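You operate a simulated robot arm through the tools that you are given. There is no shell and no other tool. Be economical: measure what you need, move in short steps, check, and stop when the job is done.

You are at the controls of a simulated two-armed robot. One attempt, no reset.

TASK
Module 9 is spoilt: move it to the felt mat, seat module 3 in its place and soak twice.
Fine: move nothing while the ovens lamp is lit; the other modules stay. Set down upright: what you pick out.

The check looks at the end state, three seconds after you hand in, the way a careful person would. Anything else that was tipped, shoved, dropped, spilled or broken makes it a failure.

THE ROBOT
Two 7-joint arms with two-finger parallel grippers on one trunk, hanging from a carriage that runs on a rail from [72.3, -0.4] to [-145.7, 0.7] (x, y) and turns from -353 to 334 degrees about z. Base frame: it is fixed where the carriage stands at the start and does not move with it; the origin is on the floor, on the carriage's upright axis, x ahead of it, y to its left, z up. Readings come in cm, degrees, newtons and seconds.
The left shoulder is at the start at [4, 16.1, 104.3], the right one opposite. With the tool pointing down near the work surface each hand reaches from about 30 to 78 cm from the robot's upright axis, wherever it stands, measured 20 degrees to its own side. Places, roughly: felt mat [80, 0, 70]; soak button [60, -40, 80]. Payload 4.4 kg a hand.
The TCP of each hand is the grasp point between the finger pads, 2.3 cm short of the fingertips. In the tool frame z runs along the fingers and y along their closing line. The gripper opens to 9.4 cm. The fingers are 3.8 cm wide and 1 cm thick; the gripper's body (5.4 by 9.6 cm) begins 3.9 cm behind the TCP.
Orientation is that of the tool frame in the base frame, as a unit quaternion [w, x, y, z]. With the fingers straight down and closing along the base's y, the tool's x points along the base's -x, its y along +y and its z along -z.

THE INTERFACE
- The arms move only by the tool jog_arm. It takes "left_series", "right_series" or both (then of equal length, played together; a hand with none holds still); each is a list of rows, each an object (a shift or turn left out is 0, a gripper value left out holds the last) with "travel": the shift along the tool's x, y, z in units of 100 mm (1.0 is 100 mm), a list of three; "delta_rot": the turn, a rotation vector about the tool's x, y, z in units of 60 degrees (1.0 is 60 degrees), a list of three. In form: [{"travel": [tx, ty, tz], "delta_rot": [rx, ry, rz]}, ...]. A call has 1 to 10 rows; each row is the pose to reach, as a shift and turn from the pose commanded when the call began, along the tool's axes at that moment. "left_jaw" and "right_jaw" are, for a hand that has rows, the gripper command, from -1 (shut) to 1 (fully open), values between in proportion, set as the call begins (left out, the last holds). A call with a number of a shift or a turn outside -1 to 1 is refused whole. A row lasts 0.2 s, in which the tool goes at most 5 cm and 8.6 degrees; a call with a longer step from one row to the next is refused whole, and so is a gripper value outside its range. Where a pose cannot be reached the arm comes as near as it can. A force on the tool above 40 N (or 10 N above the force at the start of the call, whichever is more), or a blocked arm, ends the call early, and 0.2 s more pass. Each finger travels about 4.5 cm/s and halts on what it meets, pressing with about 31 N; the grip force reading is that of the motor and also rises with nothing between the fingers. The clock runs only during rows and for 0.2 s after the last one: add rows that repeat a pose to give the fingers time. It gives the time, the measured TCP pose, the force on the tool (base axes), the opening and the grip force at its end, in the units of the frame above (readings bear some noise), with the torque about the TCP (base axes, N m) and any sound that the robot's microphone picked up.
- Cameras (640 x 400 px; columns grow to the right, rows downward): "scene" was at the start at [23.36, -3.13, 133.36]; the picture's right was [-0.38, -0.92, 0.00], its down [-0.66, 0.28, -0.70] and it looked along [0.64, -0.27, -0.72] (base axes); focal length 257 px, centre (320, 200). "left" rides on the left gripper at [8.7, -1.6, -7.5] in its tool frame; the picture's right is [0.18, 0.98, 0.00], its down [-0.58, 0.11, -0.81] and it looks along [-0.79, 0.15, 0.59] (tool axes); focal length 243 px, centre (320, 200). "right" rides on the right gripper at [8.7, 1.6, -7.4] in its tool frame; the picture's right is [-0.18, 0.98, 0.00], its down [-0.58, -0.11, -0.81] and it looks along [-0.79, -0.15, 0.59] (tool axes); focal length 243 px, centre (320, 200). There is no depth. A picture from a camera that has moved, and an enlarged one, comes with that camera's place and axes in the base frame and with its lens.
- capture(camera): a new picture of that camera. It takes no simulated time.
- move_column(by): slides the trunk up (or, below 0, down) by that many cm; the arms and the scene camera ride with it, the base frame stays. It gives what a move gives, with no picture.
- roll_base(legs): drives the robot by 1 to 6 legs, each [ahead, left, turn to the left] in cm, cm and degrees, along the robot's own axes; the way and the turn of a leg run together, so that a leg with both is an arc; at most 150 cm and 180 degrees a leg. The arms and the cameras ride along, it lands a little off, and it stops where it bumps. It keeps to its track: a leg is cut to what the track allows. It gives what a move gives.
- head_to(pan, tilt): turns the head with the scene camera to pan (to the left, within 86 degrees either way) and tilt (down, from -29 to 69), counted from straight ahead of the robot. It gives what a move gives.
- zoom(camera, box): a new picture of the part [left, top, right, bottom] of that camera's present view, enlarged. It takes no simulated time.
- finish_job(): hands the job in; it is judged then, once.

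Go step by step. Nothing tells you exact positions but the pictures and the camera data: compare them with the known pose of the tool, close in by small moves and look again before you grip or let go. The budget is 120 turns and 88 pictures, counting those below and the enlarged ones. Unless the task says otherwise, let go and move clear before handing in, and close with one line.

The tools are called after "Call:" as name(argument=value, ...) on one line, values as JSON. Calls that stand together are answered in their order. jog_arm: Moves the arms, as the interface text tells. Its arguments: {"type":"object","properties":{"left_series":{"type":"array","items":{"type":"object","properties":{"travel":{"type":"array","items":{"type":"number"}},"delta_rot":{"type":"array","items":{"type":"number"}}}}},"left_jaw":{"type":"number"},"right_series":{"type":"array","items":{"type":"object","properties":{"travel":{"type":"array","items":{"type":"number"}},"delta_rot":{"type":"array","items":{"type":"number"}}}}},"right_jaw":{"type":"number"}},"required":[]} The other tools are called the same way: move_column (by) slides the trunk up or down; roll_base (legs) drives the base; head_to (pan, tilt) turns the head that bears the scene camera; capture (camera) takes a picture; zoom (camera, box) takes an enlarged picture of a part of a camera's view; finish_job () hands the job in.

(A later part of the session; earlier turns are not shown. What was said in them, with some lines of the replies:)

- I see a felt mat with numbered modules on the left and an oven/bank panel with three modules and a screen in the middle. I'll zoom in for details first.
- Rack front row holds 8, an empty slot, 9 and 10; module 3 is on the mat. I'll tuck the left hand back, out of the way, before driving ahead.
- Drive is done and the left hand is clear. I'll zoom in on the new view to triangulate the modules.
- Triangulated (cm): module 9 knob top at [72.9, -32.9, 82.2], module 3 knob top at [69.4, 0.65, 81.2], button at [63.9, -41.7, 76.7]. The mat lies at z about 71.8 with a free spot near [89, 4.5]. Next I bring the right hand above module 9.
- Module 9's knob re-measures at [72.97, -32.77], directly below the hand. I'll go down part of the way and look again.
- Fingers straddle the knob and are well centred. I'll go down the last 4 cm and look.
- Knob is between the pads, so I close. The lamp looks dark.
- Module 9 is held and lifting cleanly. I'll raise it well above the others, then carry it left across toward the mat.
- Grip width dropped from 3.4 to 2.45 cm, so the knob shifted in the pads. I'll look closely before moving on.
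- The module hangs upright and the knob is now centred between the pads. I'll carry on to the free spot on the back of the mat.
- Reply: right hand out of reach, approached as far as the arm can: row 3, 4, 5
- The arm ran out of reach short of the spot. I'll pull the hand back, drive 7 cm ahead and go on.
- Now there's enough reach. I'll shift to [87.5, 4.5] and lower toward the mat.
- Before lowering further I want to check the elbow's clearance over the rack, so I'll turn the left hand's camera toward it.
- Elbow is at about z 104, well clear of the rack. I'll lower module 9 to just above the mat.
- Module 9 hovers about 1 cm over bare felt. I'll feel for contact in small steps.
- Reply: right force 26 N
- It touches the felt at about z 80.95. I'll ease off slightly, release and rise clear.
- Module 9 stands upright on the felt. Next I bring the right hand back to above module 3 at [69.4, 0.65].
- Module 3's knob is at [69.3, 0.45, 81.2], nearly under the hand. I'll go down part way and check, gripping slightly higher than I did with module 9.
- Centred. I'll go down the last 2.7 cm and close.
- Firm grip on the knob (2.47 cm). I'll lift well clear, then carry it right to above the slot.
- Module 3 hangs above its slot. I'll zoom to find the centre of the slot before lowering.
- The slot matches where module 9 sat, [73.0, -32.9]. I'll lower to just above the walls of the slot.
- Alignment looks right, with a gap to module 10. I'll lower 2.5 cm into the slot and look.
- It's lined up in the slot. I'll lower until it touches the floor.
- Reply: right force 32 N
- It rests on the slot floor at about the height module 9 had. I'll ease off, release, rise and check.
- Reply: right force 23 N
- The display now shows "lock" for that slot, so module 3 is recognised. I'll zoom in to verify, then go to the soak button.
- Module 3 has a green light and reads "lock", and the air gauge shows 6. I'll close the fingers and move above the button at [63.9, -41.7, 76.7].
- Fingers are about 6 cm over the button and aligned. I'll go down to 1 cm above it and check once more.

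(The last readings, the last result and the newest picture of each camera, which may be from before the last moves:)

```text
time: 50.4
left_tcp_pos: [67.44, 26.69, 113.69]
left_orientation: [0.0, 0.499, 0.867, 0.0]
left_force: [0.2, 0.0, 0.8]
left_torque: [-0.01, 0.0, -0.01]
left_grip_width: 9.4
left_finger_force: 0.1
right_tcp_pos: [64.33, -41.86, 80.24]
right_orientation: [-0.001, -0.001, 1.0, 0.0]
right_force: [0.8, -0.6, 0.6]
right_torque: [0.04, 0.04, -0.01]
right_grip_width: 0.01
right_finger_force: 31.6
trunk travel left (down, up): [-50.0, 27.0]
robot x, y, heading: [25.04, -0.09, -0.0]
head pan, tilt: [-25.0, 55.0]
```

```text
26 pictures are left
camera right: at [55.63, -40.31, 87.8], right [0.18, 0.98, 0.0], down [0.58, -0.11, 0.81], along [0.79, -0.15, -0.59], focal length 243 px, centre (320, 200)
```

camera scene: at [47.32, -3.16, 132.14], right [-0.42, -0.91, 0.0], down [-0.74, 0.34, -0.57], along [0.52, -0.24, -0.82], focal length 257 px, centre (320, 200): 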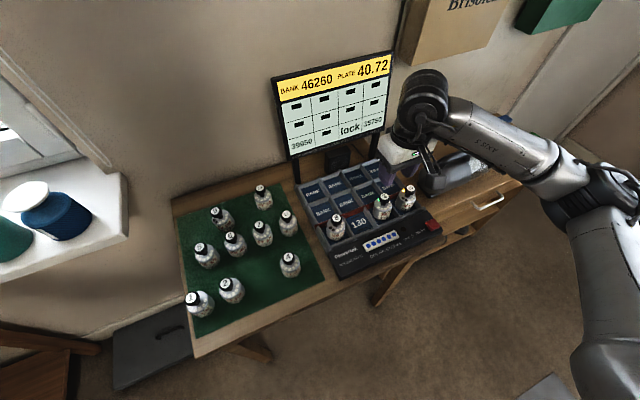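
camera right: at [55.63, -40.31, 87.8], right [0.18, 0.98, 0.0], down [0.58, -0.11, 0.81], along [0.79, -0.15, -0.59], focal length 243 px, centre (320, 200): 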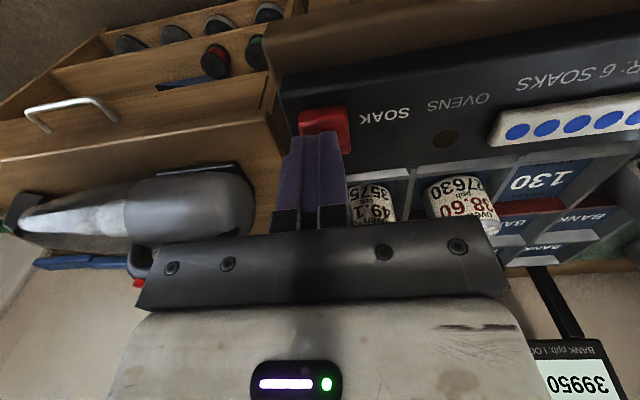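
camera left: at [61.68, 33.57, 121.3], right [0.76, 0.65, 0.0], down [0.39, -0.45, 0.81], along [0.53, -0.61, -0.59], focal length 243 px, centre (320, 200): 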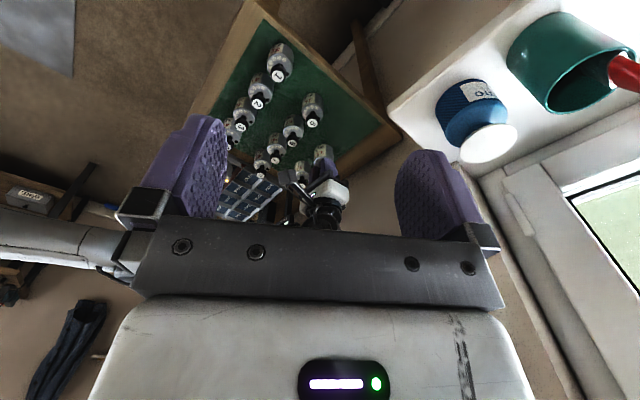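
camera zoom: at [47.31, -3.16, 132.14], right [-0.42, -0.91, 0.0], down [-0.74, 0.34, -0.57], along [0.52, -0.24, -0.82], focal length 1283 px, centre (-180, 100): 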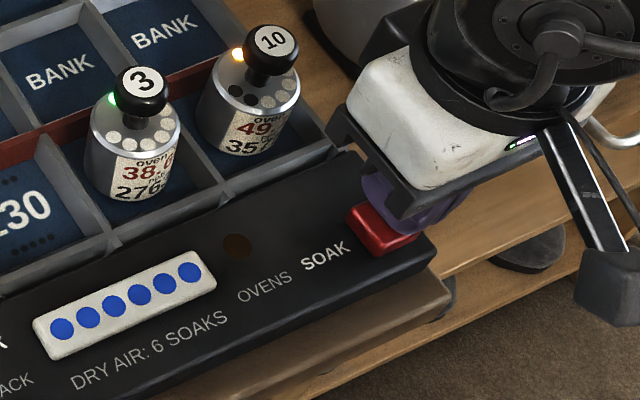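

Button centre comes out at [64.0, -41.65], so I'll nudge the hand there and press in small steps while watching force and sound.

Call:
jog_arm(right_series=[{"travel": [0.03, 0.02, 0.04]}, {"travel": [0.03, 0.02, 0.08]}, {"travel": [0.03, 0.02, 0.08]}])

Call:
jog_arm(right_series=[{"travel": [0, 0, 0.03]}, {"travel": [0, 0, 0.03]}])

```text
time: 51.2
left_tcp_pos: [67.4, 26.78, 113.71]
left_orientation: [0.0, 0.498, 0.867, 0.0]
left_force: [0.6, 0.6, 0.6]
left_torque: [-0.01, 0.0, 0.01]
left_grip_width: 9.41
left_finger_force: 0.0
right_tcp_pos: [63.98, -41.7, 79.59]
right_orientation: [0.0, 0.0, 1.0, -0.001]
right_force: [-0.5, -1.6, 3.6]
right_torque: [-0.04, 0.0, -0.02]
right_grip_width: 0.0
right_finger_force: 31.4
trunk travel left (down, up): [-50.0, 27.0]
robot x, y, heading: [24.58, -0.16, 0.2]
head pan, tilt: [-25.0, 55.0]
heard: click
```

```text
time: 51.8
left_tcp_pos: [67.28, 26.83, 113.77]
left_orientation: [0.0, 0.499, 0.867, 0.0]
left_force: [0.0, 0.2, 0.2]
left_torque: [0.05, 0.02, 0.0]
left_grip_width: 9.41
left_finger_force: 0.1
right_tcp_pos: [64.08, -41.72, 79.26]
right_orientation: [0.0, -0.001, 1.0, 0.0]
right_force: [-1.3, -1.6, 7.3]
right_torque: [-0.01, 0.02, -0.06]
right_grip_width: 0.0
right_finger_force: 31.2
trunk travel left (down, up): [-50.0, 27.0]
robot x, y, heading: [25.0, -0.39, 0.1]
head pan, tilt: [-25.0, 55.0]
```

A click was heard. Checking the lamp and air gauge.

Call:
zoom(camera="scene", box=[320, 160, 450, 260])

```text
4.00 times, centred on (385, 210) of scene
camera zoom: at [47.31, -3.19, 132.15], right [-0.42, -0.91, 0.0], down [-0.74, 0.34, -0.57], along [0.52, -0.24, -0.82], focal length 1027 px, centre (60, 160)
```

zoom: 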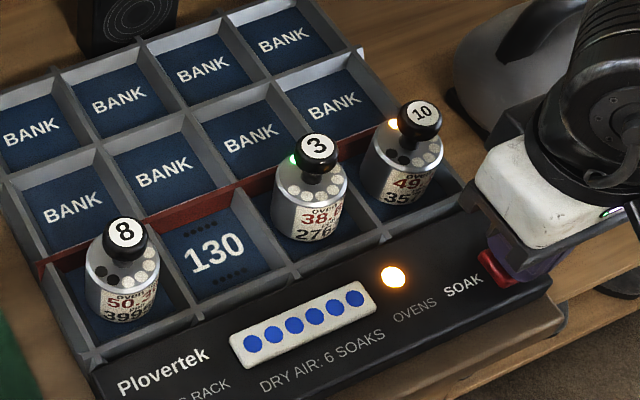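

The ovens lamp is lit, so everything stays still while I wait.

Call:
jog_arm(right_series=[{}, {}, {}, {}, {}, {}, {}, {}, {}, {}])

Call:
jog_arm(right_series=[{}, {}, {}, {}, {}, {}, {}, {}, {}, {}])

Call:
zoom(camera="scene", box=[320, 160, 450, 260])

```text
time: 54.0
left_tcp_pos: [67.39, 26.79, 113.65]
left_orientation: [0.0, 0.498, 0.867, -0.001]
left_force: [1.0, 0.4, 1.0]
left_torque: [-0.02, 0.02, -0.04]
left_grip_width: 9.4
left_finger_force: 0.1
right_tcp_pos: [64.04, -41.66, 79.16]
right_orientation: [0.0, -0.001, 1.0, -0.001]
right_force: [-2.6, -1.3, 7.9]
right_torque: [-0.03, 0.05, 0.0]
right_grip_width: 0.0
right_finger_force: 30.9
trunk travel left (down, up): [-50.0, 27.0]
robot x, y, heading: [25.1, -0.06, 0.1]
head pan, tilt: [-25.0, 55.0]
```

```text
time: 56.2
left_tcp_pos: [67.39, 26.81, 113.73]
left_orientation: [0.001, 0.498, 0.867, 0.0]
left_force: [0.6, -0.6, 1.0]
left_torque: [-0.03, 0.0, -0.03]
left_grip_width: 9.39
left_finger_force: 0.1
right_tcp_pos: [64.11, -41.72, 79.25]
right_orientation: [0.0, -0.001, 1.0, -0.001]
right_force: [-1.9, -1.5, 7.8]
right_torque: [-0.01, 0.01, -0.02]
right_grip_width: 0.01
right_finger_force: 31.3
trunk travel left (down, up): [-50.0, 27.0]
robot x, y, heading: [25.02, 0.1, 0.0]
head pan, tilt: [-25.0, 55.0]
```

```text
4.00 times, centred on (385, 210) of scene
camera zoom: at [47.32, -3.19, 132.15], right [-0.42, -0.91, 0.0], down [-0.74, 0.34, -0.57], along [0.52, -0.24, -0.82], focal length 1027 px, centre (60, 160)
```

zoom: 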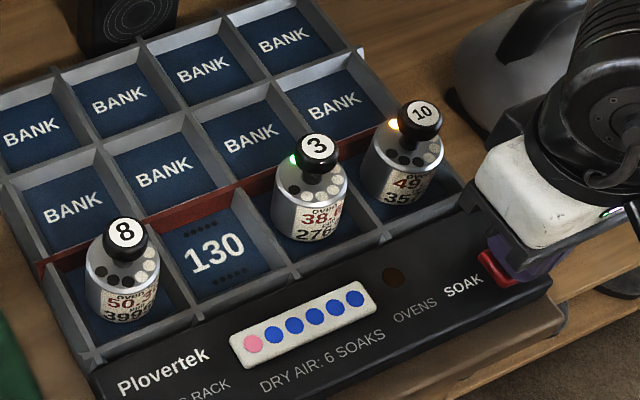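

The first soak is finished: lamp out, one air dot used. I'll release the button, then press again.

Call:
jog_arm(right_series=[{"travel": [0, 0, -0.08]}, {"travel": [0, 0, -0.15]}, {"travel": [0, 0, -0.15]}])

Call:
zoom(camera="scene", box=[320, 160, 450, 260])

```text
time: 57.0
left_tcp_pos: [67.32, 26.81, 113.58]
left_orientation: [0.0, 0.499, 0.867, 0.0]
left_force: [-0.3, 0.5, 0.0]
left_torque: [-0.02, -0.04, -0.02]
left_grip_width: 9.41
left_finger_force: 0.2
right_tcp_pos: [63.96, -41.79, 80.64]
right_orientation: [-0.002, -0.001, 1.0, 0.0]
right_force: [0.3, -0.3, -0.8]
right_torque: [-0.01, -0.02, -0.03]
right_grip_width: 0.01
right_finger_force: 30.8
trunk travel left (down, up): [-50.0, 27.0]
robot x, y, heading: [24.97, 0.13, 0.3]
head pan, tilt: [-25.0, 55.0]
```

```text
4.00 times, centred on (385, 210) of scene
camera zoom: at [47.3, -3.16, 132.14], right [-0.42, -0.91, 0.0], down [-0.74, 0.34, -0.57], along [0.52, -0.24, -0.82], focal length 1027 px, centre (60, 160)
```

zoom: 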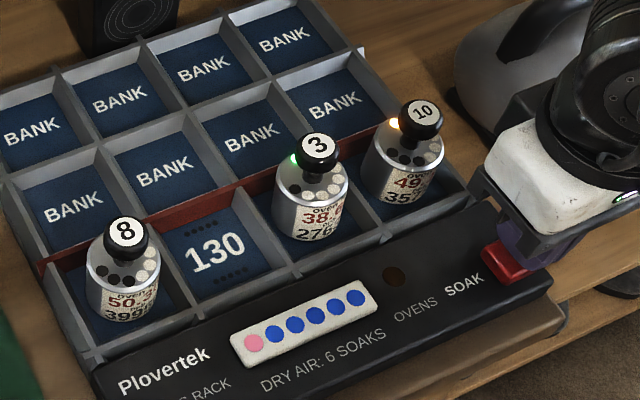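

Lamp is dark and only one soak has been used. Second press now, then I hold still until the lamp goes out.

Call:
jog_arm(right_series=[{"travel": [0, 0, 0.06]}, {"travel": [0, 0, 0.12]}, {"travel": [0, 0, 0.12]}])

Call:
zoom(camera="scene", box=[320, 160, 450, 260])

```text
time: 57.8
left_tcp_pos: [67.41, 26.9, 113.68]
left_orientation: [0.0, 0.499, 0.867, 0.0]
left_force: [-0.4, 0.4, -0.3]
left_torque: [-0.01, -0.03, -0.01]
left_grip_width: 9.4
left_finger_force: 0.0
right_tcp_pos: [63.94, -41.68, 79.38]
right_orientation: [0.001, -0.001, 1.0, 0.0]
right_force: [-1.4, 1.0, 3.8]
right_torque: [0.0, 0.0, 0.0]
right_grip_width: 0.0
right_finger_force: 31.3
trunk travel left (down, up): [-50.0, 27.0]
robot x, y, heading: [24.63, 0.13, -0.0]
head pan, tilt: [-25.0, 55.0]
heard: click
```

```text
4.00 times, centred on (385, 210) of scene
camera zoom: at [47.3, -3.17, 132.14], right [-0.42, -0.91, 0.0], down [-0.74, 0.34, -0.57], along [0.52, -0.24, -0.82], focal length 1027 px, centre (60, 160)
```

zoom: 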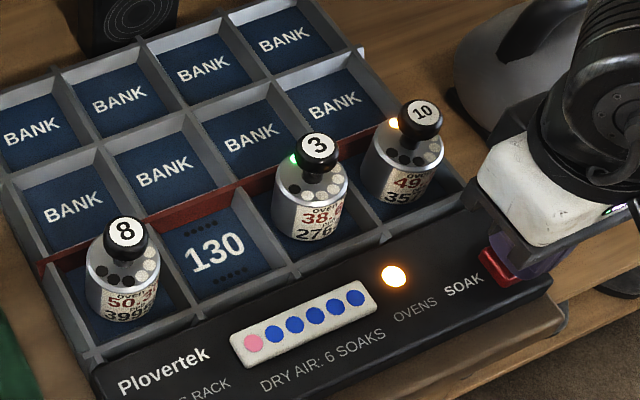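

The lamp is lit again, so I hold still.

Call:
jog_arm(right_series=[{}, {}, {}, {}, {}, {}, {}, {}, {}, {}])

Call:
jog_arm(right_series=[{}, {}, {}, {}, {}, {}, {}, {}, {}, {}])

Call:
jog_arm(right_series=[{}, {}, {}, {}, {}])

Call:
zoom(camera="scene", box=[320, 160, 450, 260])

```text
time: 60.0
left_tcp_pos: [67.48, 26.73, 113.77]
left_orientation: [-0.001, 0.499, 0.867, 0.0]
left_force: [-1.6, 0.1, 0.0]
left_torque: [0.0, 0.0, -0.01]
left_grip_width: 9.4
left_finger_force: 0.1
right_tcp_pos: [64.01, -41.68, 79.59]
right_orientation: [0.0, -0.001, 1.0, 0.0]
right_force: [-1.0, -0.3, 4.7]
right_torque: [0.03, 0.05, -0.01]
right_grip_width: 0.0
right_finger_force: 31.5
trunk travel left (down, up): [-50.0, 27.0]
robot x, y, heading: [24.98, -0.09, 0.4]
head pan, tilt: [-25.0, 55.0]
```

```text
time: 62.2
left_tcp_pos: [67.37, 26.75, 113.56]
left_orientation: [0.001, 0.499, 0.867, 0.0]
left_force: [0.4, 0.0, 0.4]
left_torque: [0.01, -0.02, -0.04]
left_grip_width: 9.39
left_finger_force: 0.1
right_tcp_pos: [63.86, -41.61, 79.49]
right_orientation: [0.0, -0.001, 1.0, 0.0]
right_force: [-1.9, 0.0, 3.9]
right_torque: [0.02, 0.01, 0.03]
right_grip_width: 0.0
right_finger_force: 31.6
trunk travel left (down, up): [-50.0, 27.0]
robot x, y, heading: [25.21, -0.22, 0.1]
head pan, tilt: [-25.0, 55.0]
```

```text
time: 63.4
left_tcp_pos: [67.35, 26.78, 113.69]
left_orientation: [0.0, 0.498, 0.867, 0.0]
left_force: [0.1, 0.8, 0.4]
left_torque: [0.0, 0.01, 0.03]
left_grip_width: 9.44
left_finger_force: 0.1
right_tcp_pos: [64.03, -41.59, 79.45]
right_orientation: [0.001, -0.002, 1.0, 0.001]
right_force: [-0.8, -0.9, 3.6]
right_torque: [0.02, -0.01, 0.0]
right_grip_width: 0.02
right_finger_force: 31.2
trunk travel left (down, up): [-50.0, 27.0]
robot x, y, heading: [24.63, -0.59, -0.0]
head pan, tilt: [-25.0, 55.0]
```

```text
4.00 times, centred on (385, 210) of scene
camera zoom: at [47.31, -3.17, 132.14], right [-0.42, -0.91, 0.0], down [-0.74, 0.34, -0.57], along [0.52, -0.24, -0.82], focal length 1027 px, centre (60, 160)
```

zoom: 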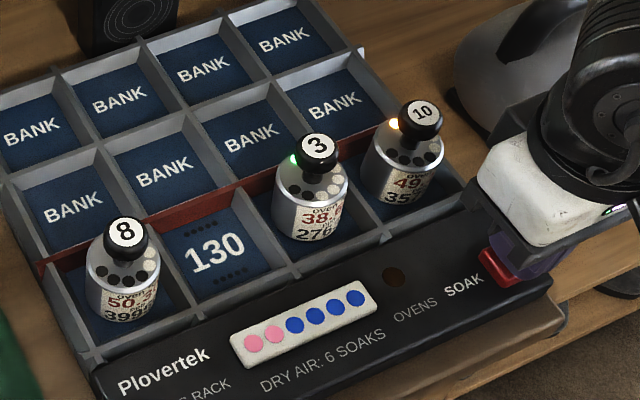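

Two soaks are used and the lamp is out. I'll raise the hand straight up and clear, then take a final look.

Call:
jog_arm(right_series=[{"travel": [0, 0, -0.3]}, {"travel": [0, 0, -0.65]}, {"travel": [0, 0, -1]}, {"travel": [0.3, 0, -1]}, {"travel": [0.6, 0, -1]}, {"travel": [0.6, 0, -1]}])

Call:
capture(camera="scene")

Call:
zoom(camera="scene", box=[160, 150, 460, 340])

Call:
zoom(camera="scene", box=[270, 45, 400, 165])

```text
time: 64.8
left_tcp_pos: [67.44, 26.81, 113.77]
left_orientation: [0.0, 0.499, 0.867, -0.001]
left_force: [0.0, -0.7, -0.5]
left_torque: [0.0, -0.02, -0.02]
left_grip_width: 9.38
left_finger_force: 0.0
right_tcp_pos: [57.93, -41.69, 89.48]
right_orientation: [0.0, -0.001, 1.0, 0.001]
right_force: [0.2, -0.4, -0.6]
right_torque: [-0.02, 0.03, -0.01]
right_grip_width: 0.0
right_finger_force: 31.2
trunk travel left (down, up): [-50.0, 27.0]
robot x, y, heading: [24.92, 0.32, 0.1]
head pan, tilt: [-25.0, 55.0]
```

```text
20 pictures are left
camera scene: at [47.31, -3.15, 132.14], right [-0.42, -0.91, 0.0], down [-0.74, 0.34, -0.57], along [0.52, -0.24, -0.82], focal length 257 px, centre (320, 200)
```

scene: 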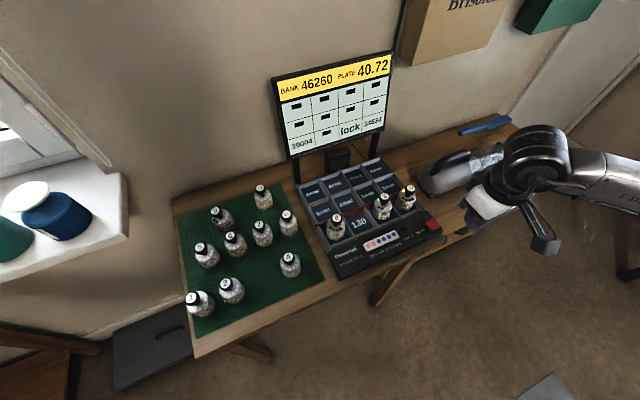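

```text
2.11 times, centred on (310, 245) of scene
camera zoom: at [47.31, -3.15, 132.14], right [-0.42, -0.91, 0.0], down [-0.74, 0.34, -0.57], along [0.52, -0.24, -0.82], focal length 540 px, centre (341, 105)
```

zoom: 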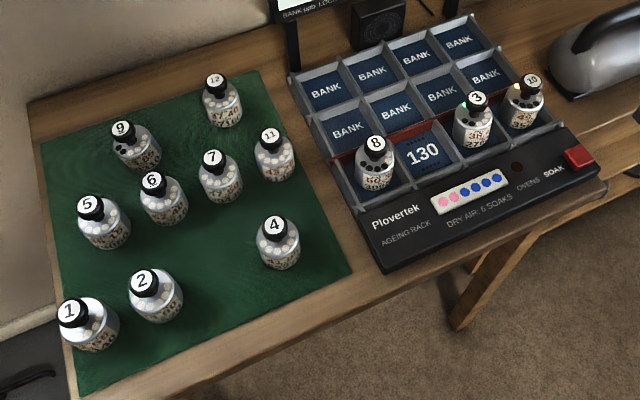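

```text
3.33 times, centred on (335, 105) of scene
camera zoom: at [47.31, -3.15, 132.14], right [-0.42, -0.91, 0.0], down [-0.74, 0.34, -0.57], along [0.52, -0.24, -0.82], focal length 856 px, centre (270, 517)
```

zoom: 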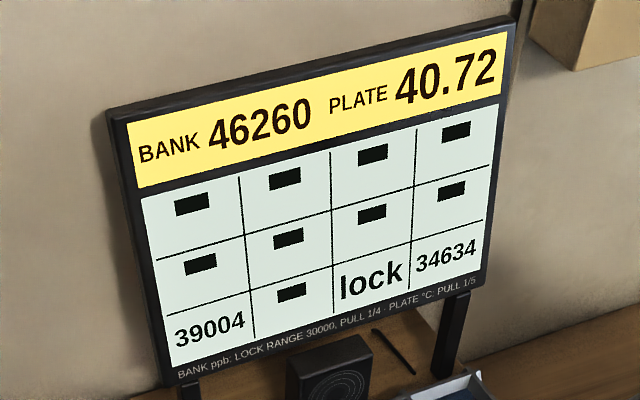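

Everything stands upright: 9 on the felt, 3 seated and locked, two soaks done, lamp out, hands clear. I'm handing in.

Call:
finish_job()

```text
The job is handed in.
```

Module 9 is standing on the felt mat, module 3 is seated in its slot showing "lock", and the rack has been soaked twice. Nothing was moved while the ovens lamp was lit, and all the other modules are still upright in their places.
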